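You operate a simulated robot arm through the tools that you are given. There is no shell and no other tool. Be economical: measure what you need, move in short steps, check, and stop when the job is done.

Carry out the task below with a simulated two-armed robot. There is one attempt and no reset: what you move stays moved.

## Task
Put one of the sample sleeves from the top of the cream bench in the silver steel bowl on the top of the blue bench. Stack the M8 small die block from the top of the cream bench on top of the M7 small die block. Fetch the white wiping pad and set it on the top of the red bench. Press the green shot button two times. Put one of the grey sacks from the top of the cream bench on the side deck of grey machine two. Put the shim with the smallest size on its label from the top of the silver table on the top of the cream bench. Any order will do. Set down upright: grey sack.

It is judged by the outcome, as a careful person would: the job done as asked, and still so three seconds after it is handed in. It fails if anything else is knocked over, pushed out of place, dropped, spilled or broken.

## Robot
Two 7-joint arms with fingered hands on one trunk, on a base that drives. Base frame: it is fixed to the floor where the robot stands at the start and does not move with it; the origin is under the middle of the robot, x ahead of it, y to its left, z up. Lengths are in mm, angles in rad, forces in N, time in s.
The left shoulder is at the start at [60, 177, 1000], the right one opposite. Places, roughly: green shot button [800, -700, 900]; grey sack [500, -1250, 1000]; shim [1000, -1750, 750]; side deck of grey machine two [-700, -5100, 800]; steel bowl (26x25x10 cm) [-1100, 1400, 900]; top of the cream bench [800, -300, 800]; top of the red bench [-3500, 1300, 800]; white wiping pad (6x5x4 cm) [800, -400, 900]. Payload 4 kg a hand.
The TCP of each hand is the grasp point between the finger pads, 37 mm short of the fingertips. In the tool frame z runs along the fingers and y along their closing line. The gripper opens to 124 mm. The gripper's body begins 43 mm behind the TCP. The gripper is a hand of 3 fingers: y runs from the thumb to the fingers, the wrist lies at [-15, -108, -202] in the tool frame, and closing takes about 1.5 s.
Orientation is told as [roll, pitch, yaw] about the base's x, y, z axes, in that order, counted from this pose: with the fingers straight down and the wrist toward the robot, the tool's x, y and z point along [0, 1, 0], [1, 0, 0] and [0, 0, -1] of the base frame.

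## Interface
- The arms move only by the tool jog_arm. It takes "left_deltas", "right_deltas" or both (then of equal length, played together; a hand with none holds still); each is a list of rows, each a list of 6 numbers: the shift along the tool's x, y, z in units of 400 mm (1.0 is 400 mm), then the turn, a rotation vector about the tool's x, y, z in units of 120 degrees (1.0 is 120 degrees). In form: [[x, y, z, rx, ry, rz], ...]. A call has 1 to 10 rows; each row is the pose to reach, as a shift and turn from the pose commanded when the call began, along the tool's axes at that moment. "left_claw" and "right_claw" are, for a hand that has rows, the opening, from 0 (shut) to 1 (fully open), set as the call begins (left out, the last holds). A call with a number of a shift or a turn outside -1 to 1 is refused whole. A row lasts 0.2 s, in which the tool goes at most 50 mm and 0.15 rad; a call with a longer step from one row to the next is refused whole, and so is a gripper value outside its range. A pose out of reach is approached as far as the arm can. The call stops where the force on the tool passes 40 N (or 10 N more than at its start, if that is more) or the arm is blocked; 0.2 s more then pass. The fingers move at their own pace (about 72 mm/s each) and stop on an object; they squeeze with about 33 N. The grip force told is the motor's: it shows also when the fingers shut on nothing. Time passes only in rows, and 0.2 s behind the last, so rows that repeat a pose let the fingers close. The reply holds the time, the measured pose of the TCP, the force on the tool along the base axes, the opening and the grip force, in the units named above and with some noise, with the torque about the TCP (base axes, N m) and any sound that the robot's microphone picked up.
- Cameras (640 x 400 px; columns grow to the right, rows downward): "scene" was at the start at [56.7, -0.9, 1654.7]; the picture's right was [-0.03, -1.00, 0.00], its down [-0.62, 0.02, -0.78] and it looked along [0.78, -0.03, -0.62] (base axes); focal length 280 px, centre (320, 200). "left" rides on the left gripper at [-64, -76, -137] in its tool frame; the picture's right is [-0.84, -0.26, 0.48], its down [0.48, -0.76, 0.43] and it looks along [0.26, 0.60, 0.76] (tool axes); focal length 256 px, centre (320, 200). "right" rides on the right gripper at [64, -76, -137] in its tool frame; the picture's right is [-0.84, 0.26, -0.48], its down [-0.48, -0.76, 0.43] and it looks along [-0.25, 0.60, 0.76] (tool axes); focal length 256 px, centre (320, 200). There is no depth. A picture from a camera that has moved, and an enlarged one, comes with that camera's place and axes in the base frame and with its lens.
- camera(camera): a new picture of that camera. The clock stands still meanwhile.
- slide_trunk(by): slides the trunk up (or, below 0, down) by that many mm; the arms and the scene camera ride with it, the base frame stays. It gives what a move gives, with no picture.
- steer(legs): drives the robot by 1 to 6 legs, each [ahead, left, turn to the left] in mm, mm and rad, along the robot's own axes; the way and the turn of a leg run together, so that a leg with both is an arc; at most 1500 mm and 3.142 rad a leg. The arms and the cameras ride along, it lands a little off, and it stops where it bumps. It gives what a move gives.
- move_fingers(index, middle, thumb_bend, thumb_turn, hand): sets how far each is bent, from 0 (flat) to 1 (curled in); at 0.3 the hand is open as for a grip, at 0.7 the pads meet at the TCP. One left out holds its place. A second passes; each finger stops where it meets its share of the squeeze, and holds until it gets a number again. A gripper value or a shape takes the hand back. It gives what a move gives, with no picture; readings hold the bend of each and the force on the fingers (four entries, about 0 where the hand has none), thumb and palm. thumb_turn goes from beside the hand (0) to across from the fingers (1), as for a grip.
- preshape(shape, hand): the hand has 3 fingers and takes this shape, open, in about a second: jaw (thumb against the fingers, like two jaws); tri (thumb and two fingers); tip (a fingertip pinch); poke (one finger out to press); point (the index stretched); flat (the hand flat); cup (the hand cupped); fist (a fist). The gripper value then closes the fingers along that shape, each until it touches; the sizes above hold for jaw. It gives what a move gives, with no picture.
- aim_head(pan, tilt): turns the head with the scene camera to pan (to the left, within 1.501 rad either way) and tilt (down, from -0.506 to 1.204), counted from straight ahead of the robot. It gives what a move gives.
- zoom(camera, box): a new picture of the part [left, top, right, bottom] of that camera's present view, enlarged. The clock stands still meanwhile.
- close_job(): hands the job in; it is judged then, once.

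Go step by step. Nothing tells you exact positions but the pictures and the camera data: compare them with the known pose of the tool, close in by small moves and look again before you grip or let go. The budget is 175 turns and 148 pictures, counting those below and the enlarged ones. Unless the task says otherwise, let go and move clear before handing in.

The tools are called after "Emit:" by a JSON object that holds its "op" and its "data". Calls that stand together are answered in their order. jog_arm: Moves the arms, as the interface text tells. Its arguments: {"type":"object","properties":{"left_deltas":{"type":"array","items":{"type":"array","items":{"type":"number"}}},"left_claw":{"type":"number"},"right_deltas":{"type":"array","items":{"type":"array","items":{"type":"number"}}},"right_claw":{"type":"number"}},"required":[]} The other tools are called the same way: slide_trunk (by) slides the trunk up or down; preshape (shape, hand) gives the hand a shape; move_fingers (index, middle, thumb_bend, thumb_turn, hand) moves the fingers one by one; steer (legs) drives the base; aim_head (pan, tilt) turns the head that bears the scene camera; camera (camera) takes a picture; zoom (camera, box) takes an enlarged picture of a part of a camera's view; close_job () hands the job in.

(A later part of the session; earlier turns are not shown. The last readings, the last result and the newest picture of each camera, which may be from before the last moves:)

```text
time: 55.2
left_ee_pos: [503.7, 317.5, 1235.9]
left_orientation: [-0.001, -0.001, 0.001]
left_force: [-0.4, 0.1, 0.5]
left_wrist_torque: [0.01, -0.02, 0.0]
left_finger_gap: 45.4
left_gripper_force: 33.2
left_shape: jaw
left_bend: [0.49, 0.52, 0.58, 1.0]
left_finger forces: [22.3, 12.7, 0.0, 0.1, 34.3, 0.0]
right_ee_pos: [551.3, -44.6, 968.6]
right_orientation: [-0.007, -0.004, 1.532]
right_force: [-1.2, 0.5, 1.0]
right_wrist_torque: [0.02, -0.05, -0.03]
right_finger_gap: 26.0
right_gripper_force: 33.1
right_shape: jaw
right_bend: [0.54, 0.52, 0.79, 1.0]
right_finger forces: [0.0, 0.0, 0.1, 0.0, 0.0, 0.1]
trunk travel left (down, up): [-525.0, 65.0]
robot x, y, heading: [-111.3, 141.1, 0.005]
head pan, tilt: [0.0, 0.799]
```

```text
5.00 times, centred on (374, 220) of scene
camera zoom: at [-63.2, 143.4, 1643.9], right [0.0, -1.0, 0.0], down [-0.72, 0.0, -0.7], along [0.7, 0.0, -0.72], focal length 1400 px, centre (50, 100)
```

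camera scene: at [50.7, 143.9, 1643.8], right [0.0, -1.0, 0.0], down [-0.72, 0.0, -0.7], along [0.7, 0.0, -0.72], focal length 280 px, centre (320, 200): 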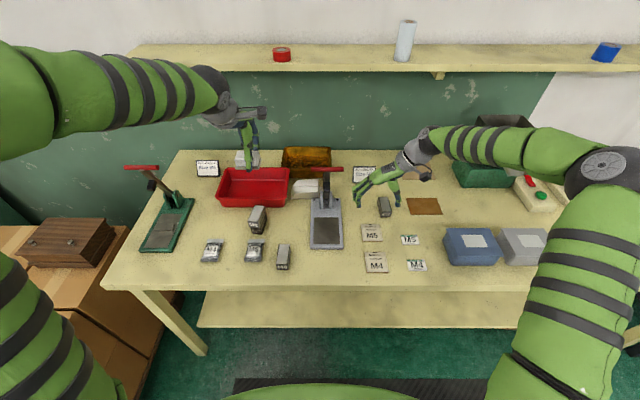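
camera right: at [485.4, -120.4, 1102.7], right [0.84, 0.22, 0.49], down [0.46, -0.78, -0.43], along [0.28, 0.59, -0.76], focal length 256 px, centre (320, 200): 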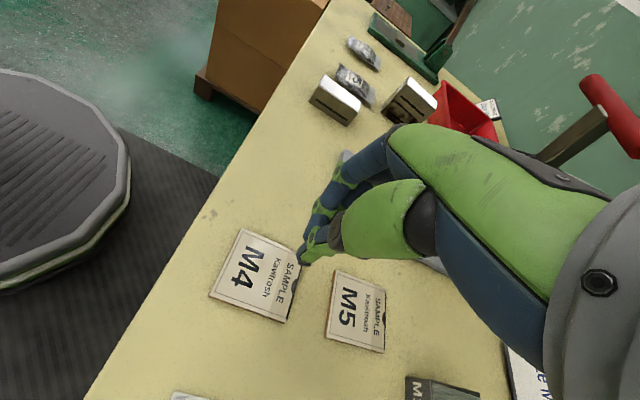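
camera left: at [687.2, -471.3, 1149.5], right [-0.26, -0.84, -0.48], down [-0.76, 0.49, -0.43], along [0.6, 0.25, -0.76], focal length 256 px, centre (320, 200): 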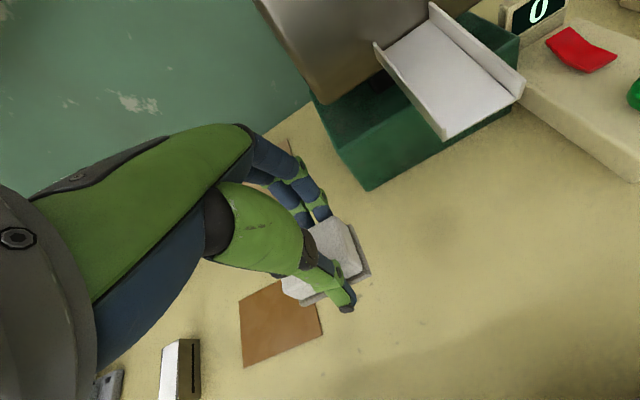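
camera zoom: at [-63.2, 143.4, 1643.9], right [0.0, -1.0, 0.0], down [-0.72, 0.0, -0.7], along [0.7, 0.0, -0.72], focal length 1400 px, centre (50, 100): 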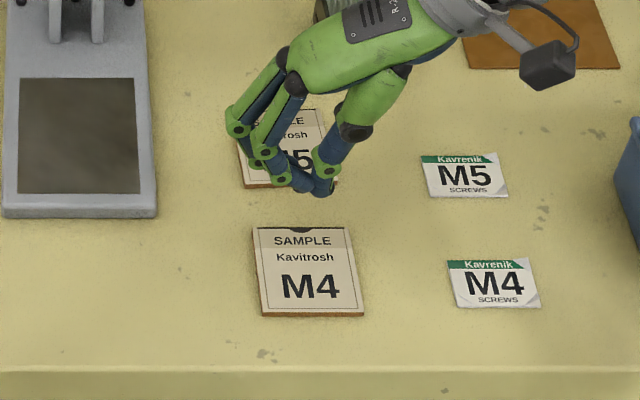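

Emit:
{"op": "jog_arm", "data": {"right_deltas": [[0, 0, 0, 0, 0, 0], [0, 0, 0, 0, 0, 0], [0, 0, 0, 0, 0, 0]], "right_claw": 0.4}}

Emit:
{"op": "jog_arm", "data": {"right_deltas": [[-0.022, 0.0125, 0.04, 0, 0, 0], [-0.022, 0.0125, 0.08, 0, 0, 0], [-0.022, 0.0125, 0.12, 0, 0, 0], [-0.022, 0.0125, 0.14, 0, 0, 0], [-0.022, 0.0125, 0.14, 0, 0, 0], [-0.022, 0.0125, 0.14, 0, 0, 0]], "right_claw": 0}}

Emit:
{"op": "jog_arm", "data": {"right_deltas": [[0, 0, 0.01, 0, 0, 0], [0, 0, 0.018, 0, 0, 0], [0, 0, 0.024, 0, 0, 0]]}}

Emit:
{"op": "zoom", "data": {"camera": "scene", "box": [310, 180, 438, 260]}}

```text
time: 56.0
left_ee_pos: [504.2, 318.7, 1235.4]
left_orientation: [0.001, 0.0, 0.0]
left_force: [-0.1, -0.2, -1.1]
left_wrist_torque: [0.03, 0.02, 0.03]
left_finger_gap: 45.3
left_gripper_force: 32.8
left_shape: jaw
left_bend: [0.49, 0.52, 0.58, 1.0]
left_finger forces: [22.2, 12.7, 0.1, 0.0, 34.3, 0.0]
right_ee_pos: [552.6, -45.6, 968.1]
right_orientation: [-0.005, -0.004, 1.532]
right_force: [-0.8, -0.3, -0.3]
right_wrist_torque: [0.01, 0.0, 0.02]
right_finger_gap: 49.2
right_gripper_force: 0.1
right_shape: jaw
right_bend: [0.47, 0.5, 0.59, 1.0]
right_finger forces: [0.0, 0.0, 0.0, 0.0, 0.0, 0.1]
trunk travel left (down, up): [-525.0, 65.0]
robot x, y, heading: [-115.2, 142.5, 0.002]
head pan, tilt: [0.0, 0.799]
```

```text
time: 57.4
left_ee_pos: [504.2, 318.2, 1233.7]
left_orientation: [0.0, 0.0, -0.002]
left_force: [0.0, -0.4, -1.8]
left_wrist_torque: [0.0, 0.01, 0.0]
left_finger_gap: 45.6
left_gripper_force: 33.4
left_shape: jaw
left_bend: [0.49, 0.52, 0.58, 1.0]
left_finger forces: [22.3, 12.7, 0.1, 0.0, 34.4, 0.1]
right_ee_pos: [562.6, -39.7, 910.2]
right_orientation: [-0.003, -0.004, 1.532]
right_force: [-0.1, -0.5, 0.6]
right_wrist_torque: [0.0, 0.04, 0.05]
right_finger_gap: 0.0
right_gripper_force: 32.7
right_shape: jaw
right_bend: [0.7, 0.7, 0.71, 1.0]
right_finger forces: [0.1, 0.1, 0.0, 0.0, 0.1, 0.1]
trunk travel left (down, up): [-525.0, 65.0]
robot x, y, heading: [-111.1, 145.3, -0.003]
head pan, tilt: [0.0, 0.799]
```

```text
time: 58.2
left_ee_pos: [504.0, 318.0, 1233.8]
left_orientation: [-0.001, -0.001, 0.001]
left_force: [0.4, 0.1, -0.8]
left_wrist_torque: [-0.02, 0.01, -0.02]
left_finger_gap: 45.6
left_gripper_force: 33.1
left_shape: jaw
left_bend: [0.49, 0.52, 0.58, 1.0]
left_finger forces: [22.2, 12.7, 0.1, 0.1, 34.3, 0.1]
right_ee_pos: [562.6, -39.2, 901.1]
right_orientation: [-0.002, -0.002, 1.532]
right_force: [0.1, 0.2, 0.4]
right_wrist_torque: [-0.02, -0.02, 0.01]
right_finger_gap: 0.1
right_gripper_force: 33.0
right_shape: jaw
right_bend: [0.7, 0.7, 0.71, 1.0]
right_finger forces: [0.0, 0.0, 0.0, 0.0, 0.1, 0.0]
trunk travel left (down, up): [-525.0, 65.0]
robot x, y, heading: [-112.6, 142.0, -0.001]
head pan, tilt: [0.0, 0.799]
```

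```text
5.00 times, centred on (374, 220) of scene
camera zoom: at [-61.0, 143.4, 1643.8], right [0.0, -1.0, 0.0], down [-0.72, 0.0, -0.7], along [0.7, 0.0, -0.72], focal length 1400 px, centre (50, 100)
```

zoom: 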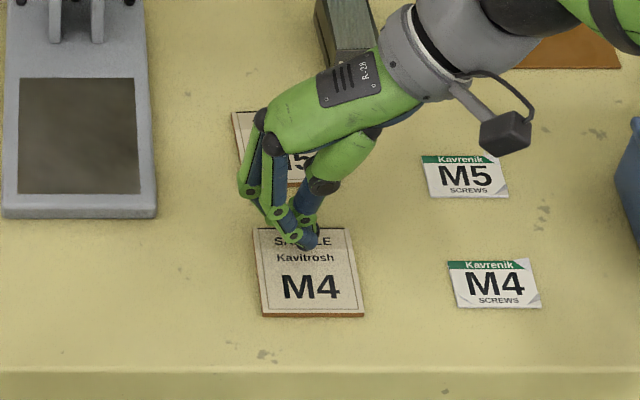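

Emit:
{"op": "jog_arm", "data": {"right_deltas": [[0, 0, 0.006, 0, 0, 0], [0, 0, 0.012, 0, 0, 0], [0, 0, 0.018, 0, 0, 0], [0, 0, 0.022, 0, 0, 0]]}}

```text
time: 59.2
left_ee_pos: [504.4, 317.7, 1235.8]
left_orientation: [0.001, 0.0, 0.0]
left_force: [0.7, 0.0, 0.1]
left_wrist_torque: [-0.01, -0.02, 0.05]
left_finger_gap: 45.4
left_gripper_force: 33.0
left_shape: jaw
left_bend: [0.49, 0.52, 0.58, 1.0]
left_finger forces: [22.1, 12.8, 0.0, 0.0, 34.2, 0.0]
right_ee_pos: [561.3, -40.6, 893.9]
right_orientation: [-0.008, -0.005, 1.532]
right_force: [-1.3, 0.7, 13.8]
right_wrist_torque: [0.01, 0.07, 0.0]
right_finger_gap: 0.0
right_gripper_force: 32.9
right_shape: jaw
right_bend: [0.7, 0.7, 0.71, 1.0]
right_finger forces: [0.0, 0.1, 0.0, 0.1, 0.1, 0.0]
trunk travel left (down, up): [-525.0, 65.0]
robot x, y, heading: [-112.2, 141.5, -0.002]
head pan, tilt: [0.0, 0.799]
```

Pressing with 14 N on the sleeve; now drag it toward the front edge.

Emit:
{"op": "jog_arm", "data": {"right_deltas": [[0.02, 0.0, 0, 0, 0, 0], [0.04, 0.0, 0, 0, 0, 0], [0.06, 0.0, 0, 0, 0, 0], [0.08, 0.0, 0, 0, 0, 0], [0.1, 0.0, 0, 0, 0, 0]]}}

Emit:
{"op": "zoom", "data": {"camera": "scene", "box": [310, 180, 438, 260]}}

```text
time: 60.4
left_ee_pos: [503.5, 318.1, 1234.9]
left_orientation: [0.001, 0.0, 0.001]
left_force: [0.4, -0.5, -0.4]
left_wrist_torque: [0.0, 0.03, 0.02]
left_finger_gap: 45.4
left_gripper_force: 32.7
left_shape: jaw
left_bend: [0.49, 0.52, 0.58, 1.0]
left_finger forces: [22.2, 12.7, 0.0, 0.0, 34.3, 0.0]
right_ee_pos: [520.4, -36.8, 892.0]
right_orientation: [-0.003, -0.003, 1.532]
right_force: [2.2, -0.3, 18.3]
right_wrist_torque: [-0.05, -0.11, 0.0]
right_finger_gap: 0.0
right_gripper_force: 33.3
right_shape: jaw
right_bend: [0.7, 0.7, 0.71, 1.0]
right_finger forces: [0.1, 0.1, 0.1, 0.0, 0.1, 0.0]
trunk travel left (down, up): [-525.0, 65.0]
robot x, y, heading: [-115.3, 141.9, 0.002]
head pan, tilt: [0.0, 0.799]
```

```text
5.00 times, centred on (374, 220) of scene
camera zoom: at [-62.4, 143.8, 1643.9], right [0.0, -1.0, 0.0], down [-0.72, 0.0, -0.7], along [0.7, 0.0, -0.72], focal length 1400 px, centre (50, 100)
```

zoom: 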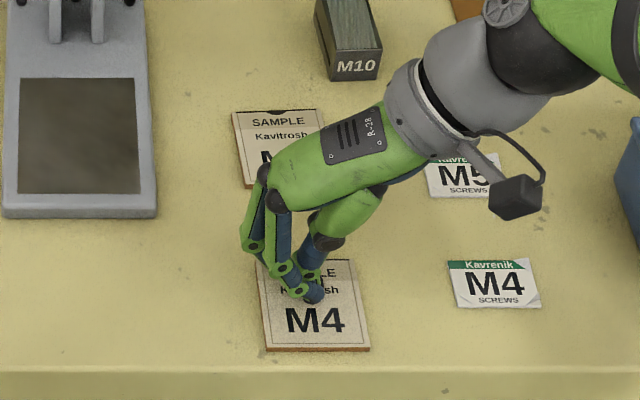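

Emit:
{"op": "jog_arm", "data": {"right_deltas": [[0.02, 0.0, 0, 0, 0, 0], [0.04, 0.0, 0, 0, 0, 0], [0.06, 0.0, 0, 0, 0, 0], [0.085, 0.0, 0, 0, 0, 0]]}}

Emit:
{"op": "zoom", "data": {"camera": "scene", "box": [310, 190, 438, 270]}}

```text
time: 61.4
left_ee_pos: [504.0, 318.1, 1235.5]
left_orientation: [0.0, 0.0, 0.002]
left_force: [0.0, -0.8, -0.3]
left_wrist_torque: [-0.02, -0.01, 0.02]
left_finger_gap: 45.6
left_gripper_force: 32.7
left_shape: jaw
left_bend: [0.49, 0.52, 0.58, 1.0]
left_finger forces: [22.2, 12.6, 0.0, 0.0, 34.3, 0.0]
right_ee_pos: [487.0, -36.8, 893.0]
right_orientation: [-0.002, -0.002, 1.532]
right_force: [3.7, -1.5, 11.9]
right_wrist_torque: [-0.04, -0.11, -0.02]
right_finger_gap: 0.2
right_gripper_force: 32.8
right_shape: jaw
right_bend: [0.7, 0.7, 0.71, 1.0]
right_finger forces: [0.1, 0.0, 0.0, 0.0, 0.0, 0.0]
trunk travel left (down, up): [-525.0, 65.0]
robot x, y, heading: [-110.1, 136.1, 0.001]
head pan, tilt: [0.0, 0.799]
```

```text
5.00 times, centred on (374, 230) of scene
camera zoom: at [-61.9, 143.6, 1643.8], right [0.0, -1.0, 0.0], down [-0.72, 0.0, -0.7], along [0.7, 0.0, -0.72], focal length 1400 px, centre (50, 50)
```

zoom: 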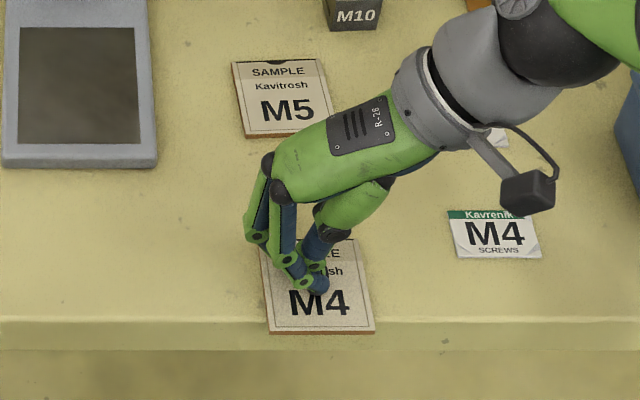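

Emit:
{"op": "jog_arm", "data": {"right_deltas": [[0.015, 0.0, 0, 0, 0, 0], [0.03, 0.0, 0, 0, 0, 0]]}}

Emit:
{"op": "jog_arm", "data": {"right_deltas": [[0, 0, -0.04, 0, 0, 0], [0, 0, -0.12, 0, 0, 0], [0, 0, -0.22, 0, 0, 0], [0, 0, -0.32, 0, 0, 0], [0, 0, -0.42, 0, 0, 0]]}}

Emit:
{"op": "zoom", "data": {"camera": "scene", "box": [310, 190, 438, 270]}}

Emit:
{"op": "steer", "data": {"legs": [[-300, 0, 0]]}}

```text
time: 62.0
left_ee_pos: [505.3, 317.7, 1235.4]
left_orientation: [0.001, 0.0, -0.001]
left_force: [-0.6, -0.3, -0.8]
left_wrist_torque: [0.03, 0.0, 0.01]
left_finger_gap: 45.6
left_gripper_force: 32.4
left_shape: jaw
left_bend: [0.49, 0.52, 0.58, 1.0]
left_finger forces: [22.0, 12.6, 0.0, 0.0, 34.3, 0.1]
right_ee_pos: [474.7, -36.6, 892.2]
right_orientation: [-0.005, -0.004, 1.532]
right_force: [3.9, -0.8, 12.0]
right_wrist_torque: [-0.03, -0.2, 0.0]
right_finger_gap: 0.0
right_gripper_force: 32.9
right_shape: jaw
right_bend: [0.7, 0.7, 0.71, 1.0]
right_finger forces: [0.0, 0.0, 0.0, 0.1, 0.0, 0.1]
trunk travel left (down, up): [-525.0, 65.0]
robot x, y, heading: [-110.8, 138.6, 0.001]
head pan, tilt: [0.0, 0.799]
```

```text
time: 63.2
left_ee_pos: [504.4, 318.3, 1235.2]
left_orientation: [0.0, -0.002, -0.001]
left_force: [0.4, -0.4, -1.0]
left_wrist_torque: [0.01, 0.01, 0.02]
left_finger_gap: 45.4
left_gripper_force: 32.5
left_shape: jaw
left_bend: [0.49, 0.52, 0.58, 1.0]
left_finger forces: [22.1, 12.8, 0.0, 0.0, 34.3, 0.0]
right_ee_pos: [473.1, -37.9, 1058.3]
right_orientation: [-0.003, -0.003, 1.531]
right_force: [-0.1, 0.0, 0.1]
right_wrist_torque: [0.02, 0.01, 0.01]
right_finger_gap: 0.0
right_gripper_force: 32.7
right_shape: jaw
right_bend: [0.7, 0.7, 0.71, 1.0]
right_finger forces: [0.0, 0.0, 0.1, 0.0, 0.0, 0.0]
trunk travel left (down, up): [-525.0, 65.0]
robot x, y, heading: [-109.7, 139.4, 0.001]
head pan, tilt: [0.0, 0.799]
```

```text
5.00 times, centred on (374, 230) of scene
camera zoom: at [-61.8, 143.7, 1643.8], right [0.0, -1.0, 0.0], down [-0.72, 0.0, -0.7], along [0.7, 0.0, -0.72], focal length 1400 px, centre (50, 50)
```

zoom: 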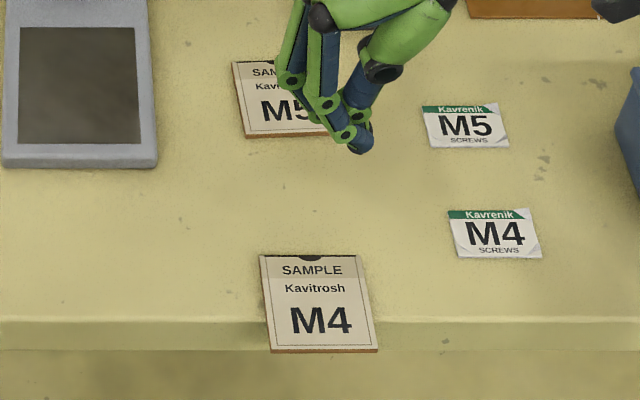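

```text
time: 65.2
left_ee_pos: [208.5, 318.9, 1234.6]
left_orientation: [0.0, -0.001, 0.003]
left_force: [0.3, -0.5, -0.5]
left_wrist_torque: [0.04, -0.01, -0.02]
left_finger_gap: 45.5
left_gripper_force: 33.4
left_shape: jaw
left_bend: [0.49, 0.52, 0.58, 1.0]
left_finger forces: [22.1, 12.6, 0.0, 0.1, 34.4, 0.0]
right_ee_pos: [179.2, -36.6, 1057.4]
right_orientation: [-0.005, -0.002, 1.535]
right_force: [-0.8, -0.4, -0.3]
right_wrist_torque: [0.0, -0.03, 0.0]
right_finger_gap: 0.2
right_gripper_force: 33.1
right_shape: jaw
right_bend: [0.7, 0.7, 0.71, 1.0]
right_finger forces: [0.1, 0.1, 0.1, 0.0, 0.1, 0.1]
trunk travel left (down, up): [-525.0, 65.0]
robot x, y, heading: [-405.2, 135.0, 0.0]
head pan, tilt: [0.0, 0.799]
```

Emit:
{"op": "jog_arm", "data": {"right_deltas": [[-0.025, 0, 0, 0, 0, 0.0715], [-0.05, 0, 0, 0, 0, 0.143], [-0.075, 0, 0, 0, 0, 0.2145], [-0.1, 0, 0, 0, 0, 0.286], [-0.125, 0, 0, 0, 0, 0.3575], [-0.15, 0, 0, 0, 0, 0.429], [-0.175, 0, 0, 0, 0, 0.5005], [-0.2, 0, 0, 0, 0, 0.572], [-0.225, 0, 0, 0, 0, 0.6435], [-0.25, 0, 0, 0, 0, 0.715]]}}

Emit:
{"op": "jog_arm", "data": {"right_deltas": [[0, 0, 0, -0.0715, 0, 0], [0, 0, 0, -0.143, 0, 0], [0, 0, 0, -0.2145, 0, 0], [0, 0, 0, -0.286, 0, 0], [0, 0, 0, -0.3575, 0, 0], [0, 0, 0, -0.429, 0, 0], [0, 0, 0, -0.5005, 0, 0], [0, 0, 0, -0.572, 0, 0], [0, 0, 0, -0.6435, 0, 0], [0, 0, 0, -0.715, 0, 0]]}}

Emit:
{"op": "camera", "data": {"camera": "right"}}

Emit:
{"op": "camera", "data": {"camera": "scene"}}

```text
time: 67.4
left_ee_pos: [209.3, 320.2, 1233.9]
left_orientation: [0.0, 0.0, 0.003]
left_force: [0.0, 0.1, -0.4]
left_wrist_torque: [-0.01, -0.01, -0.02]
left_finger_gap: 45.5
left_gripper_force: 33.6
left_shape: jaw
left_bend: [0.49, 0.52, 0.58, 1.0]
left_finger forces: [22.1, 12.7, 0.0, 0.1, 34.4, 0.0]
right_ee_pos: [277.5, -40.7, 1059.1]
right_orientation: [0.002, -0.005, 0.035]
right_force: [0.8, 0.1, 0.9]
right_wrist_torque: [0.0, 0.03, 0.02]
right_finger_gap: 0.2
right_gripper_force: 33.6
right_shape: jaw
right_bend: [0.7, 0.7, 0.72, 1.0]
right_finger forces: [0.1, 0.0, 0.0, 0.0, 0.0, 0.0]
trunk travel left (down, up): [-525.0, 65.0]
robot x, y, heading: [-407.7, 142.2, 0.004]
head pan, tilt: [0.0, 0.799]
```

```text
time: 69.6
left_ee_pos: [209.4, 322.8, 1233.6]
left_orientation: [-0.003, 0.001, 0.004]
left_force: [-0.1, 0.6, -1.0]
left_wrist_torque: [-0.1, -0.01, 0.0]
left_finger_gap: 45.5
left_gripper_force: 33.1
left_shape: jaw
left_bend: [0.49, 0.52, 0.58, 1.0]
left_finger forces: [22.1, 12.7, 0.0, 0.1, 34.5, 0.0]
right_ee_pos: [278.1, -35.4, 1057.9]
right_orientation: [0.0, -1.503, 0.045]
right_force: [0.1, 1.9, 1.0]
right_wrist_torque: [0.02, 0.05, -0.06]
right_finger_gap: 0.0
right_gripper_force: 32.7
right_shape: jaw
right_bend: [0.7, 0.7, 0.72, 1.0]
right_finger forces: [0.1, 0.0, 0.0, 0.0, 0.1, 0.1]
trunk travel left (down, up): [-525.0, 65.0]
robot x, y, heading: [-406.3, 139.6, 0.007]
head pan, tilt: [0.0, 0.799]
```

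```text
87 pictures are left
camera right: at [136.6, 20.6, 990.9], right [-0.43, -0.86, 0.29], down [0.4, -0.47, -0.79], along [0.81, -0.22, 0.54], focal length 256 px, centre (320, 200)
```

right: 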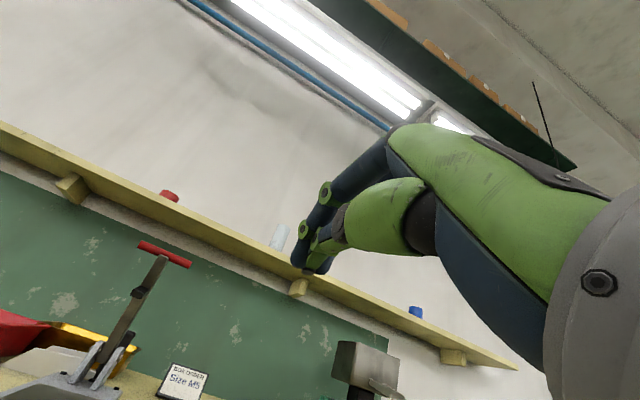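

```text
86 pictures are left
camera scene: at [-356.0, 148.2, 1643.7], right [0.0, -1.0, 0.0], down [-0.72, 0.0, -0.7], along [0.7, 0.0, -0.72], focal length 280 px, centre (320, 200)
```

scene: 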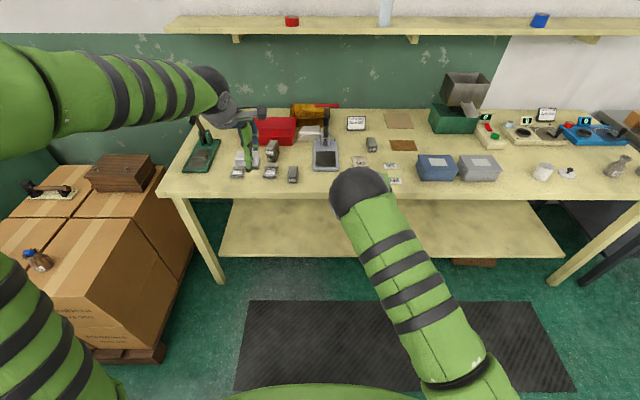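

Emit:
{"op": "jog_arm", "data": {"right_deltas": [[-0.003, -0.1, 0.045, -0.01, 0, 0], [-0.006, -0.2, 0.09, -0.02, 0, 0], [-0.009, -0.3, 0.135, -0.0325, 0, 0], [-0.012, -0.4, 0.18, -0.0325, 0, 0], [-0.015, -0.496, 0.2265, -0.0325, 0, 0], [-0.015, -0.496, 0.2265, -0.0325, 0, 0]], "right_claw": 0.65}}

Emit:
{"op": "camera", "data": {"camera": "right"}}

Emit:
{"op": "camera", "data": {"camera": "scene"}}

```text
time: 71.0
left_ee_pos: [209.5, 319.4, 1236.0]
left_orientation: [-0.001, -0.002, 0.002]
left_force: [0.7, -0.5, -0.2]
left_wrist_torque: [0.02, -0.03, 0.01]
left_finger_gap: 45.3
left_gripper_force: 33.2
left_shape: jaw
left_bend: [0.49, 0.52, 0.58, 1.0]
left_finger forces: [22.1, 12.7, 0.1, 0.1, 34.6, 0.0]
right_ee_pos: [353.7, -38.3, 854.0]
right_orientation: [1.343, -1.568, -1.303]
right_force: [0.0, 0.4, 0.4]
right_wrist_torque: [0.0, 0.01, 0.0]
right_finger_gap: 80.1
right_gripper_force: 0.0
right_shape: jaw
right_bend: [0.36, 0.4, 0.52, 0.99]
right_finger forces: [0.0, 0.0, 0.1, 0.0, 0.0, 0.0]
trunk travel left (down, up): [-525.0, 65.0]
robot x, y, heading: [-405.8, 138.3, 0.005]
head pan, tilt: [0.0, 0.799]
```

```text
85 pictures are left
camera right: at [216.0, 19.3, 777.6], right [-0.45, -0.86, 0.25], down [0.45, -0.46, -0.76], along [0.77, -0.23, 0.6], focal length 256 px, centre (320, 200)
```

right: 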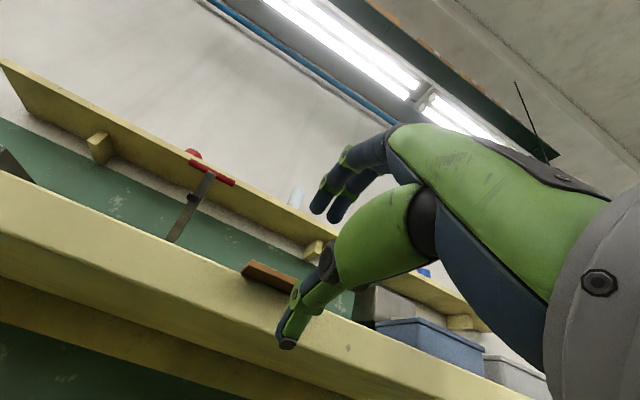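

```text
84 pictures are left
camera scene: at [-356.1, 143.1, 1643.8], right [0.0, -1.0, 0.0], down [-0.72, 0.0, -0.7], along [0.7, 0.0, -0.72], focal length 280 px, centre (320, 200)
```

scene: 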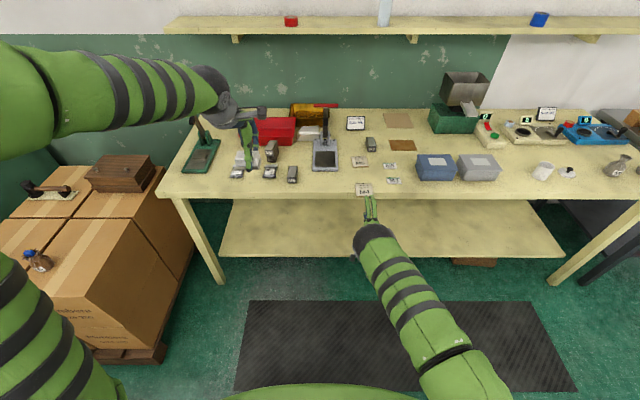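

Emit:
{"op": "zoom", "data": {"camera": "right", "box": [220, 220, 360, 360]}}

Emit:
{"op": "zoom", "data": {"camera": "scene", "box": [330, 160, 410, 240]}}

```text
2.86 times, centred on (290, 290) of right
camera zoom: at [216.0, 19.3, 777.6], right [-0.45, -0.86, 0.25], down [0.45, -0.46, -0.76], along [0.77, -0.23, 0.6], focal length 731 px, centre (406, -57)
```

zoom: 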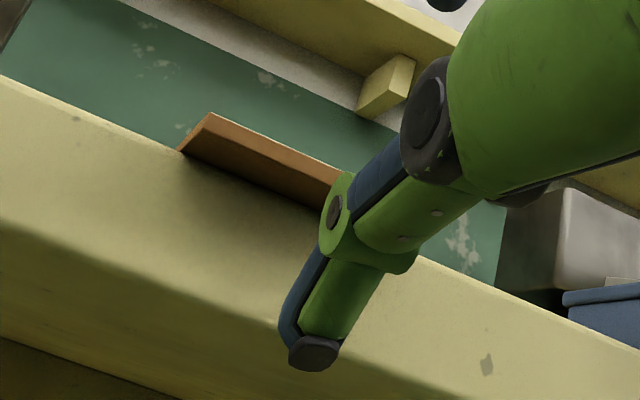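

```text
5.00 times, centred on (370, 200) of scene
camera zoom: at [-356.1, 143.1, 1643.8], right [0.0, -1.0, 0.0], down [-0.72, 0.0, -0.7], along [0.7, 0.0, -0.72], focal length 1400 px, centre (70, 200)
```

zoom: 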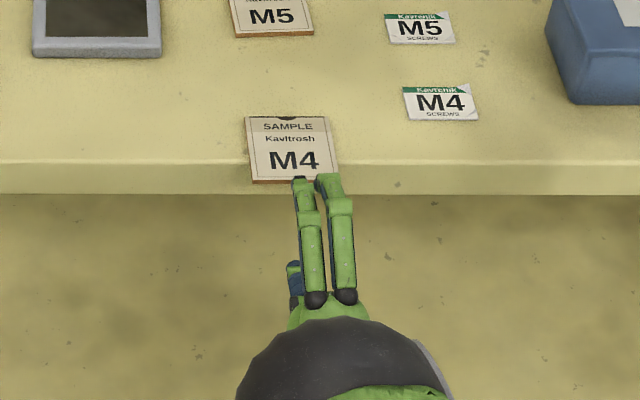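

Emit:
{"op": "jog_arm", "data": {"right_deltas": [[0.01, 0, 0.04, 0, 0, 0], [0.01, 0, 0.08, 0, 0, 0], [0.01, -0.002, 0.12, 0, 0, 0], [0.01, -0.002, 0.143, 0, 0, 0], [0.01, -0.002, 0.143, 0, 0, 0]]}}

Emit:
{"op": "zoom", "data": {"camera": "right", "box": [200, 150, 400, 350]}}

Emit:
{"op": "zoom", "data": {"camera": "scene", "box": [330, 160, 410, 240]}}

```text
time: 72.2
left_ee_pos: [208.8, 319.8, 1234.9]
left_orientation: [0.0, 0.0, 0.003]
left_force: [0.3, 0.3, 0.1]
left_wrist_torque: [-0.02, -0.03, -0.02]
left_finger_gap: 45.4
left_gripper_force: 32.6
left_shape: jaw
left_bend: [0.49, 0.52, 0.58, 1.0]
left_finger forces: [22.1, 12.5, 0.0, 0.0, 34.6, 0.1]
right_ee_pos: [412.3, -34.3, 852.5]
right_orientation: [1.302, -1.565, -1.265]
right_force: [0.3, 1.2, -0.5]
right_wrist_torque: [-0.01, 0.02, 0.01]
right_finger_gap: 80.4
right_gripper_force: 0.1
right_shape: jaw
right_bend: [0.36, 0.4, 0.52, 0.99]
right_finger forces: [0.0, 0.0, 0.0, 0.0, 0.0, 0.1]
trunk travel left (down, up): [-525.0, 65.0]
robot x, y, heading: [-406.6, 139.4, 0.01]
head pan, tilt: [0.0, 0.799]
```

```text
2.00 times, centred on (300, 250) of right
camera zoom: at [275.8, 22.4, 777.2], right [-0.45, -0.86, 0.25], down [0.45, -0.46, -0.76], along [0.77, -0.23, 0.6], focal length 512 px, centre (360, 100)
```

zoom: 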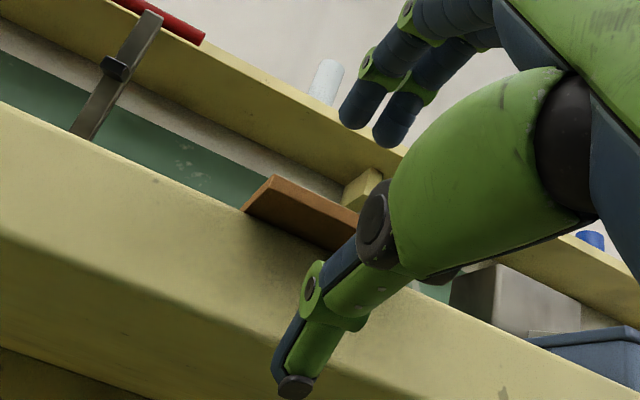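

```text
5.00 times, centred on (370, 200) of scene
camera zoom: at [-356.0, 143.1, 1643.8], right [0.0, -1.0, 0.0], down [-0.72, 0.0, -0.7], along [0.7, 0.0, -0.72], focal length 1400 px, centre (70, 200)
```

zoom: 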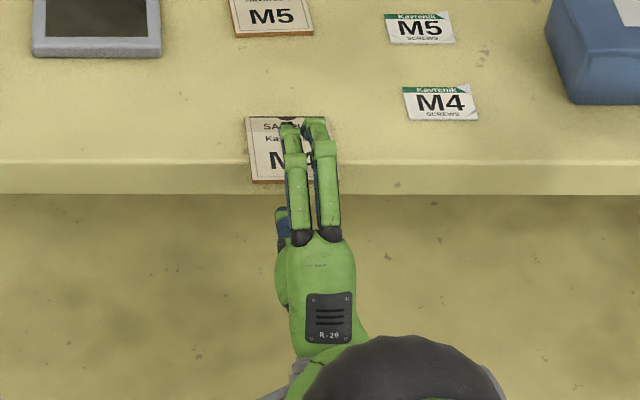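

Emit:
{"op": "jog_arm", "data": {"right_deltas": [[0, 0, 0, 0, 0, 0], [0, 0, 0, 0, 0, 0], [0, 0, 0, 0, 0, 0], [0, 0, 0, 0, 0, 0], [0, 0, 0, 0, 0, 0], [0, 0, 0, 0, 0, 0], [0, 0, 0, 0, 0, 0], [0, 0, 0, 0, 0, 0]], "right_claw": 0}}

Emit:
{"op": "zoom", "data": {"camera": "right", "box": [200, 150, 400, 350]}}

Emit:
{"op": "zoom", "data": {"camera": "scene", "box": [330, 160, 410, 240]}}

```text
time: 74.0
left_ee_pos: [208.5, 318.9, 1234.7]
left_orientation: [0.001, -0.001, 0.003]
left_force: [-0.2, 0.6, -0.3]
left_wrist_torque: [-0.04, -0.01, -0.02]
left_finger_gap: 45.2
left_gripper_force: 33.0
left_shape: jaw
left_bend: [0.49, 0.52, 0.58, 1.0]
left_finger forces: [22.1, 12.6, 0.1, 0.0, 34.6, 0.1]
right_ee_pos: [413.5, -34.6, 853.9]
right_orientation: [1.5, -1.567, -1.465]
right_force: [1.0, -0.1, 3.9]
right_wrist_torque: [0.03, -0.4, -0.02]
right_finger_gap: 3.6
right_gripper_force: 32.7
right_shape: jaw
right_bend: [0.68, 0.67, 0.72, 1.0]
right_finger forces: [22.8, 13.2, 0.0, 0.0, 31.4, 0.0]
trunk travel left (down, up): [-525.0, 65.0]
robot x, y, heading: [-409.1, 142.9, 0.006]
head pan, tilt: [0.0, 0.799]
```

```text
2.00 times, centred on (300, 250) of right
camera zoom: at [275.6, 22.5, 777.6], right [-0.45, -0.86, 0.25], down [0.45, -0.46, -0.76], along [0.77, -0.23, 0.6], focal length 512 px, centre (360, 100)
```

zoom: 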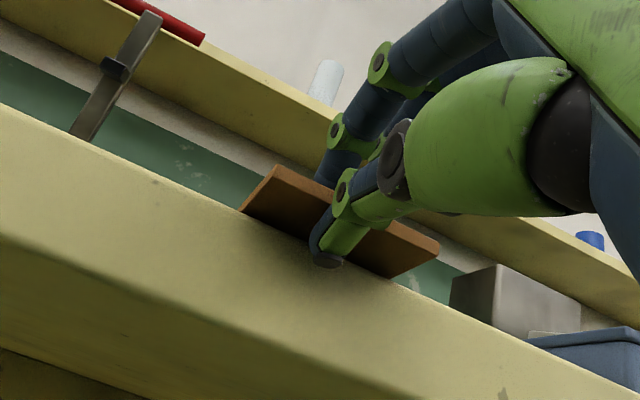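

```text
5.00 times, centred on (370, 200) of scene
camera zoom: at [-356.3, 143.1, 1643.8], right [0.0, -1.0, 0.0], down [-0.72, 0.0, -0.7], along [0.7, 0.0, -0.72], focal length 1400 px, centre (70, 200)
```

zoom: 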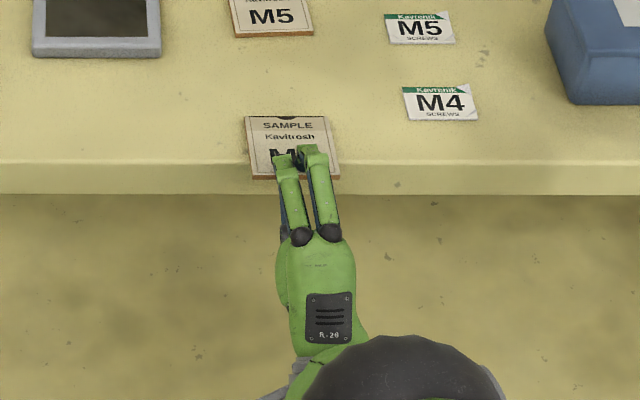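

Emit:
{"op": "jog_arm", "data": {"right_deltas": [[0, 0.03, 0, 0, 0, 0], [0, 0.1, -0.02, 0, 0, 0], [0, 0.2, -0.1, 0, 0, 0], [0, 0.3, -0.2, 0, 0, 0], [0, 0.4, -0.25, 0, 0, 0], [0, 0.5, -0.25, 0, 0, 0]]}}

Emit:
{"op": "camera", "data": {"camera": "scene"}}

```text
refused: row 3 steps farther than a row can; nothing moved
```

```text
77 pictures are left
camera scene: at [-356.3, 143.1, 1643.8], right [0.0, -1.0, 0.0], down [-0.72, 0.0, -0.7], along [0.7, 0.0, -0.72], focal length 280 px, centre (320, 200)
```

scene: 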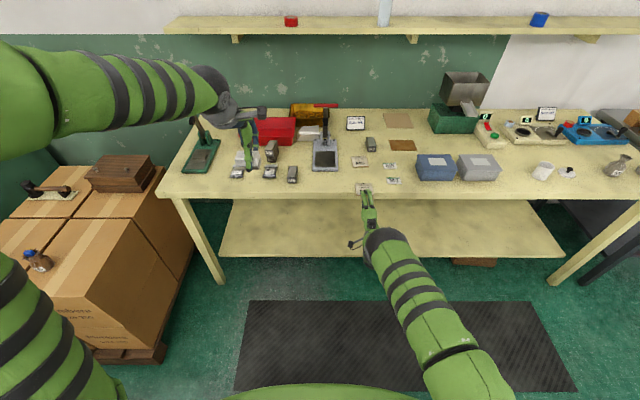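

Emit:
{"op": "jog_arm", "data": {"right_deltas": [[0, 0.03, 0, 0, 0, 0], [0, 0.1, -0.02, 0, 0, 0], [0, 0.18, -0.08, 0, 0, 0], [0, 0.26, -0.16, 0, 0, 0], [0, 0.35, -0.22, 0, 0, 0], [0, 0.45, -0.25, 0, 0, 0], [0, 0.55, -0.25, 0, 0, 0]]}}

Emit:
{"op": "camera", "data": {"camera": "right"}}

```text
time: 75.6
left_ee_pos: [207.8, 318.1, 1235.3]
left_orientation: [0.002, -0.001, 0.005]
left_force: [-0.5, -0.2, -1.1]
left_wrist_torque: [0.01, -0.04, -0.02]
left_finger_gap: 45.5
left_gripper_force: 33.1
left_shape: jaw
left_bend: [0.49, 0.52, 0.58, 1.0]
left_finger forces: [22.1, 12.6, 0.0, 0.0, 34.6, 0.0]
right_ee_pos: [313.6, -36.8, 1072.4]
right_orientation: [1.068, -1.566, -1.032]
right_force: [-1.3, -0.2, -0.6]
right_wrist_torque: [0.01, 0.01, -0.01]
right_finger_gap: 1.4
right_gripper_force: 32.7
right_shape: jaw
right_bend: [0.69, 0.68, 0.72, 1.0]
right_finger forces: [19.7, 12.1, 0.0, 0.0, 32.1, 0.0]
trunk travel left (down, up): [-525.0, 65.0]
robot x, y, heading: [-409.6, 139.2, 0.007]
head pan, tilt: [0.0, 0.799]
```

```text
76 pictures are left
camera right: at [176.7, 20.0, 997.1], right [-0.45, -0.86, 0.25], down [0.45, -0.46, -0.76], along [0.77, -0.23, 0.6], focal length 256 px, centre (320, 200)
```

right: 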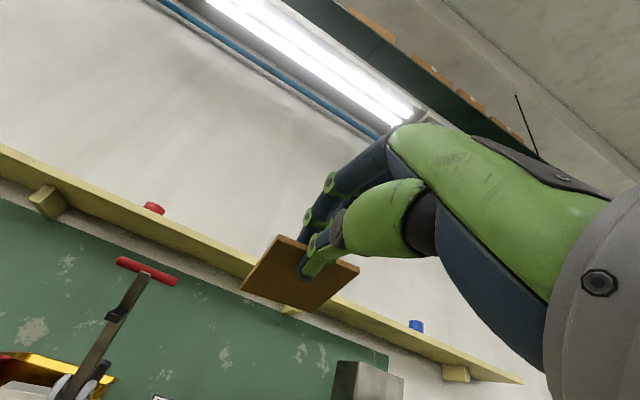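

Sleeve is secured. I turn the hand to point down (sleeve hanging) and raise it before driving to the bowl.

Emit:
{"op": "jog_arm", "data": {"right_deltas": [[0, 0.02, 0.01, 0.0715, 0, 0], [0, 0.04, 0.02, 0.143, 0, 0], [0, 0.06, 0.03, 0.2145, 0, 0], [0, 0.08, 0.04, 0.286, 0, 0], [0, 0.1, 0.05, 0.3575, 0, 0], [0, 0.12, 0.06, 0.429, 0, 0], [0, 0.14, 0.07, 0.5005, 0, 0], [0, 0.16, 0.08, 0.572, 0, 0], [0, 0.18, 0.09, 0.6435, 0, 0], [0, 0.2, 0.1, 0.715, 0, 0]]}}

Emit:
{"op": "steer", "data": {"legs": [[0, 0, 1.5708]]}}

Emit:
{"op": "aim_head", "data": {"pan": 0.35, "tilt": 0.65}}

Emit:
{"op": "camera", "data": {"camera": "scene"}}

```text
time: 77.8
left_ee_pos: [209.4, 319.4, 1233.5]
left_orientation: [-0.001, 0.002, 0.003]
left_force: [0.9, 0.2, -0.9]
left_wrist_torque: [-0.01, 0.03, -0.01]
left_finger_gap: 45.5
left_gripper_force: 32.7
left_shape: jaw
left_bend: [0.49, 0.52, 0.58, 1.0]
left_finger forces: [22.1, 12.7, 0.1, 0.1, 34.6, 0.0]
right_ee_pos: [353.3, -40.9, 1152.1]
right_orientation: [0.005, -0.072, 0.037]
right_force: [0.2, 1.5, -1.0]
right_wrist_torque: [-0.01, 0.03, 0.0]
right_finger_gap: 1.8
right_gripper_force: 32.6
right_shape: jaw
right_bend: [0.69, 0.68, 0.72, 1.0]
right_finger forces: [19.3, 12.7, 0.1, 0.1, 32.1, 0.0]
trunk travel left (down, up): [-525.0, 65.0]
robot x, y, heading: [-407.5, 140.3, 0.003]
head pan, tilt: [0.0, 0.799]
```

```text
time: 82.0
left_ee_pos: [-597.4, 753.2, 1236.1]
left_orientation: [0.001, 0.001, 1.592]
left_force: [0.7, -0.1, -0.6]
left_wrist_torque: [0.02, 0.0, 0.0]
left_finger_gap: 45.0
left_gripper_force: 33.1
left_shape: jaw
left_bend: [0.49, 0.52, 0.58, 1.0]
left_finger forces: [22.1, 12.3, 0.0, 0.0, 33.6, 0.0]
right_ee_pos: [-241.9, 902.9, 1152.4]
right_orientation: [0.005, -0.072, 1.627]
right_force: [-0.3, 0.2, -0.6]
right_wrist_torque: [0.01, -0.01, 0.02]
right_finger_gap: 1.2
right_gripper_force: 32.9
right_shape: jaw
right_bend: [0.69, 0.68, 0.72, 1.0]
right_finger forces: [19.3, 12.5, 0.1, 0.1, 31.9, 0.1]
trunk travel left (down, up): [-525.0, 65.0]
robot x, y, heading: [-408.9, 142.6, 1.599]
head pan, tilt: [0.0, 0.799]
```

```text
time: 82.9
left_ee_pos: [-598.0, 753.7, 1235.1]
left_orientation: [-0.001, -0.001, 1.593]
left_force: [0.1, 0.7, -0.5]
left_wrist_torque: [0.03, -0.01, -0.01]
left_finger_gap: 45.0
left_gripper_force: 33.2
left_shape: jaw
left_bend: [0.49, 0.52, 0.58, 1.0]
left_finger forces: [22.0, 12.4, 0.0, 0.0, 33.7, 0.1]
right_ee_pos: [-241.4, 903.2, 1152.0]
right_orientation: [0.003, -0.072, 1.627]
right_force: [0.2, 0.2, -0.2]
right_wrist_torque: [-0.02, -0.01, 0.04]
right_finger_gap: 1.3
right_gripper_force: 32.9
right_shape: jaw
right_bend: [0.69, 0.68, 0.72, 1.0]
right_finger forces: [19.4, 12.6, 0.1, 0.0, 31.9, 0.0]
trunk travel left (down, up): [-525.0, 65.0]
robot x, y, heading: [-409.7, 143.2, 1.593]
head pan, tilt: [0.351, 0.649]
```

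```text
75 pictures are left
camera scene: at [-437.9, 194.0, 1656.4], right [0.93, 0.36, 0.0], down [0.22, -0.56, -0.8], along [-0.29, 0.74, -0.6], focal length 280 px, centre (320, 200)
```

scene: 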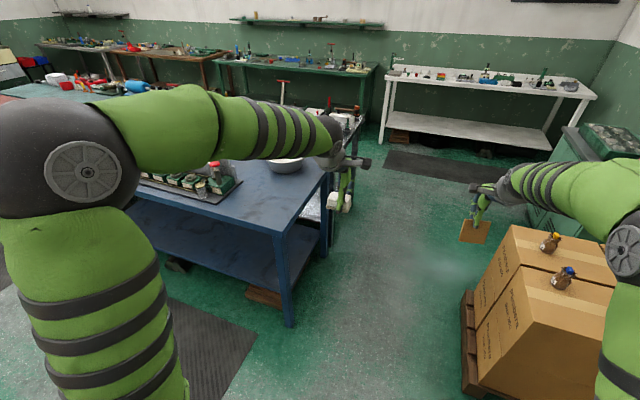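

Emit:
{"op": "steer", "data": {"legs": [[1110, 0, -0.02], [0, 0, 1.5708]]}}

Emit:
{"op": "aim_head", "data": {"pan": -0.1, "tilt": 0.8}}

Emit:
{"op": "camera", "data": {"camera": "scene"}}

```text
time: 92.4
left_ee_pos: [-1038.4, 1039.0, 1234.6]
left_orientation: [-0.001, 0.0, -3.096]
left_force: [-1.1, -0.4, -0.1]
left_wrist_torque: [-0.02, -0.01, -0.04]
left_finger_gap: 45.0
left_gripper_force: 32.9
left_shape: jaw
left_bend: [0.49, 0.53, 0.58, 1.0]
left_finger forces: [22.0, 12.4, 0.1, 0.0, 33.3, 0.0]
right_ee_pos: [-1197.8, 1389.6, 1153.3]
right_orientation: [0.003, -0.073, -3.061]
right_force: [-0.2, 0.2, 0.5]
right_wrist_torque: [-0.03, 0.0, -0.01]
right_finger_gap: 1.2
right_gripper_force: 33.2
right_shape: jaw
right_bend: [0.69, 0.68, 0.72, 1.0]
right_finger forces: [19.0, 11.8, 0.0, 0.1, 30.6, 0.0]
trunk travel left (down, up): [-525.0, 65.0]
robot x, y, heading: [-428.9, 1241.4, -3.101]
head pan, tilt: [0.351, 0.649]
```

```text
time: 93.3
left_ee_pos: [-1038.6, 1037.9, 1234.9]
left_orientation: [0.002, 0.0, -3.095]
left_force: [0.5, -0.4, -0.6]
left_wrist_torque: [0.04, -0.01, -0.01]
left_finger_gap: 44.9
left_gripper_force: 33.2
left_shape: jaw
left_bend: [0.49, 0.53, 0.58, 1.0]
left_finger forces: [22.1, 12.3, 0.1, 0.1, 33.4, 0.0]
right_ee_pos: [-1199.3, 1390.9, 1151.4]
right_orientation: [0.004, -0.074, -3.063]
right_force: [-0.4, -0.3, 0.0]
right_wrist_torque: [-0.01, -0.03, 0.03]
right_finger_gap: 1.1
right_gripper_force: 32.7
right_shape: jaw
right_bend: [0.69, 0.68, 0.72, 1.0]
right_finger forces: [18.9, 11.8, 0.0, 0.1, 30.5, 0.0]
trunk travel left (down, up): [-525.0, 65.0]
robot x, y, heading: [-428.4, 1243.4, -3.098]
head pan, tilt: [-0.099, 0.799]
```

```text
74 pictures are left
camera scene: at [-481.7, 1250.1, 1643.8], right [0.05, 1.0, 0.0], down [0.72, -0.04, -0.7], along [-0.7, 0.04, -0.72], focal length 280 px, centre (320, 200)
```

scene: 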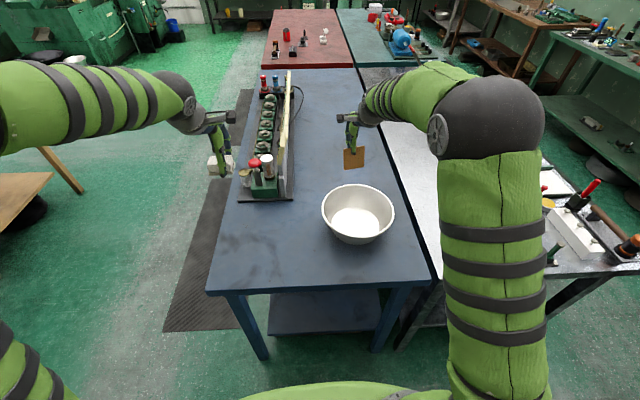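

Emit:
{"op": "jog_arm", "data": {"right_deltas": [[-0.01, -0.06, 0, 0, 0, 0], [-0.02, -0.12, 0.03, 0, 0, 0], [-0.03, -0.18, 0.09, 0, 0, 0], [-0.042, -0.222, 0.18, 0, 0, 0], [-0.042, -0.222, 0.28, 0, 0, 0], [-0.042, -0.222, 0.38, 0, 0, 0], [-0.042, -0.222, 0.4, 0, 0, 0]]}}

Emit:
{"op": "camera", "data": {"camera": "right"}}

Emit:
{"op": "zoom", "data": {"camera": "scene", "box": [290, 120, 450, 250]}}

```text
time: 94.9
left_ee_pos: [-1038.6, 1037.9, 1234.8]
left_orientation: [-0.002, 0.0, -3.096]
left_force: [-0.3, -0.9, -0.2]
left_wrist_torque: [0.02, -0.01, 0.01]
left_finger_gap: 44.6
left_gripper_force: 33.2
left_shape: jaw
left_bend: [0.49, 0.53, 0.58, 1.0]
left_finger forces: [22.1, 12.3, 0.0, 0.1, 33.3, 0.1]
right_ee_pos: [-1124.9, 1413.8, 986.5]
right_orientation: [0.004, -0.073, -3.062]
right_force: [0.2, -0.3, -1.1]
right_wrist_torque: [0.03, 0.01, -0.03]
right_finger_gap: 1.1
right_gripper_force: 32.9
right_shape: jaw
right_bend: [0.69, 0.68, 0.72, 1.0]
right_finger forces: [18.7, 12.0, 0.0, 0.1, 30.7, 0.0]
trunk travel left (down, up): [-525.0, 65.0]
robot x, y, heading: [-429.6, 1244.0, -3.098]
head pan, tilt: [-0.099, 0.799]
```

```text
73 pictures are left
camera right: at [-1032.0, 1355.7, 1116.2], right [-0.29, 0.82, 0.5], down [0.69, 0.54, -0.49], along [-0.67, 0.2, -0.72], focal length 256 px, centre (320, 200)
```

right: 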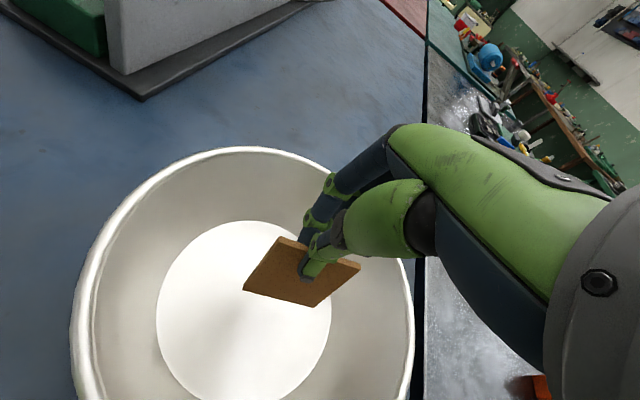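

```text
3.08 times, centred on (370, 185) of scene
camera zoom: at [-481.5, 1250.2, 1643.8], right [0.05, 1.0, 0.0], down [0.72, -0.04, -0.7], along [-0.7, 0.04, -0.72], focal length 861 px, centre (166, 246)
```

zoom: 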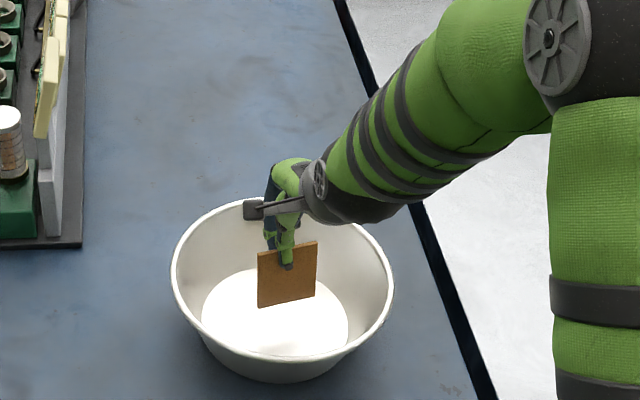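

Emit:
{"op": "jog_arm", "data": {"right_deltas": [[0, -0.03, 0.03, 0, 0, 0], [0, -0.05, 0.05, 0, 0, 0], [0, -0.05, 0.065, 0, 0, 0], [0, -0.05, 0.075, 0, 0, 0]]}}

Emit:
{"op": "jog_arm", "data": {"right_deltas": [[0, 0, 0, 0, 0, 0], [0, 0, 0, 0, 0, 0], [0, 0, -0.01, 0, 0, 0], [0, 0, -0.03, 0, 0, 0], [0, 0, -0.12, 0, 0, 0], [0, 0, -0.22, 0, 0, 0], [0, 0, -0.33, 0, 0, 0], [0, 0, -0.44, 0, 0, 0], [0, 0, -0.52, 0, 0, 0]], "right_claw": 0.3}}

Emit:
{"op": "camera", "data": {"camera": "scene"}}

```text
time: 95.9
left_ee_pos: [-1038.6, 1037.3, 1236.1]
left_orientation: [0.0, 0.001, -3.097]
left_force: [0.0, -0.4, -0.9]
left_wrist_torque: [0.01, 0.03, 0.01]
left_finger_gap: 44.7
left_gripper_force: 32.6
left_shape: jaw
left_bend: [0.49, 0.53, 0.58, 1.0]
left_finger forces: [22.0, 12.3, 0.0, 0.0, 33.3, 0.0]
right_ee_pos: [-1104.8, 1412.9, 954.6]
right_orientation: [0.003, -0.073, -3.061]
right_force: [0.3, 0.6, -0.1]
right_wrist_torque: [0.02, 0.01, 0.01]
right_finger_gap: 1.2
right_gripper_force: 32.7
right_shape: jaw
right_bend: [0.69, 0.68, 0.72, 1.0]
right_finger forces: [18.7, 12.2, 0.0, 0.1, 30.7, 0.1]
trunk travel left (down, up): [-525.0, 65.0]
robot x, y, heading: [-433.3, 1243.6, -3.095]
head pan, tilt: [-0.099, 0.799]
```

```text
time: 97.9
left_ee_pos: [-1038.3, 1038.2, 1234.9]
left_orientation: [0.0, 0.0, -3.096]
left_force: [-0.5, -0.6, -1.2]
left_wrist_torque: [0.01, 0.04, -0.03]
left_finger_gap: 44.6
left_gripper_force: 33.0
left_shape: jaw
left_bend: [0.49, 0.53, 0.58, 1.0]
left_finger forces: [22.0, 12.2, 0.1, 0.0, 33.4, 0.0]
right_ee_pos: [-1086.9, 1418.5, 1162.6]
right_orientation: [0.004, -0.073, -3.061]
right_force: [-0.1, -0.1, 0.5]
right_wrist_torque: [-0.01, -0.03, 0.01]
right_finger_gap: 37.1
right_gripper_force: 0.0
right_shape: jaw
right_bend: [0.52, 0.55, 0.62, 1.0]
right_finger forces: [0.0, 0.1, 0.0, 0.1, 0.1, 0.0]
trunk travel left (down, up): [-525.0, 65.0]
robot x, y, heading: [-426.2, 1239.4, -3.094]
head pan, tilt: [-0.099, 0.799]
```

```text
71 pictures are left
camera scene: at [-481.1, 1250.3, 1643.8], right [0.05, 1.0, 0.0], down [0.72, -0.04, -0.7], along [-0.7, 0.04, -0.72], focal length 280 px, centre (320, 200)
```

scene: 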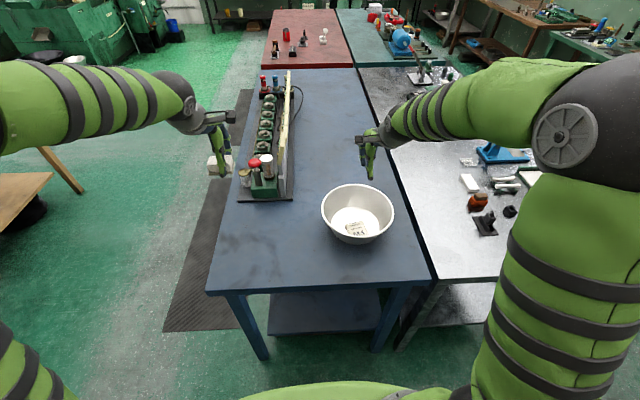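

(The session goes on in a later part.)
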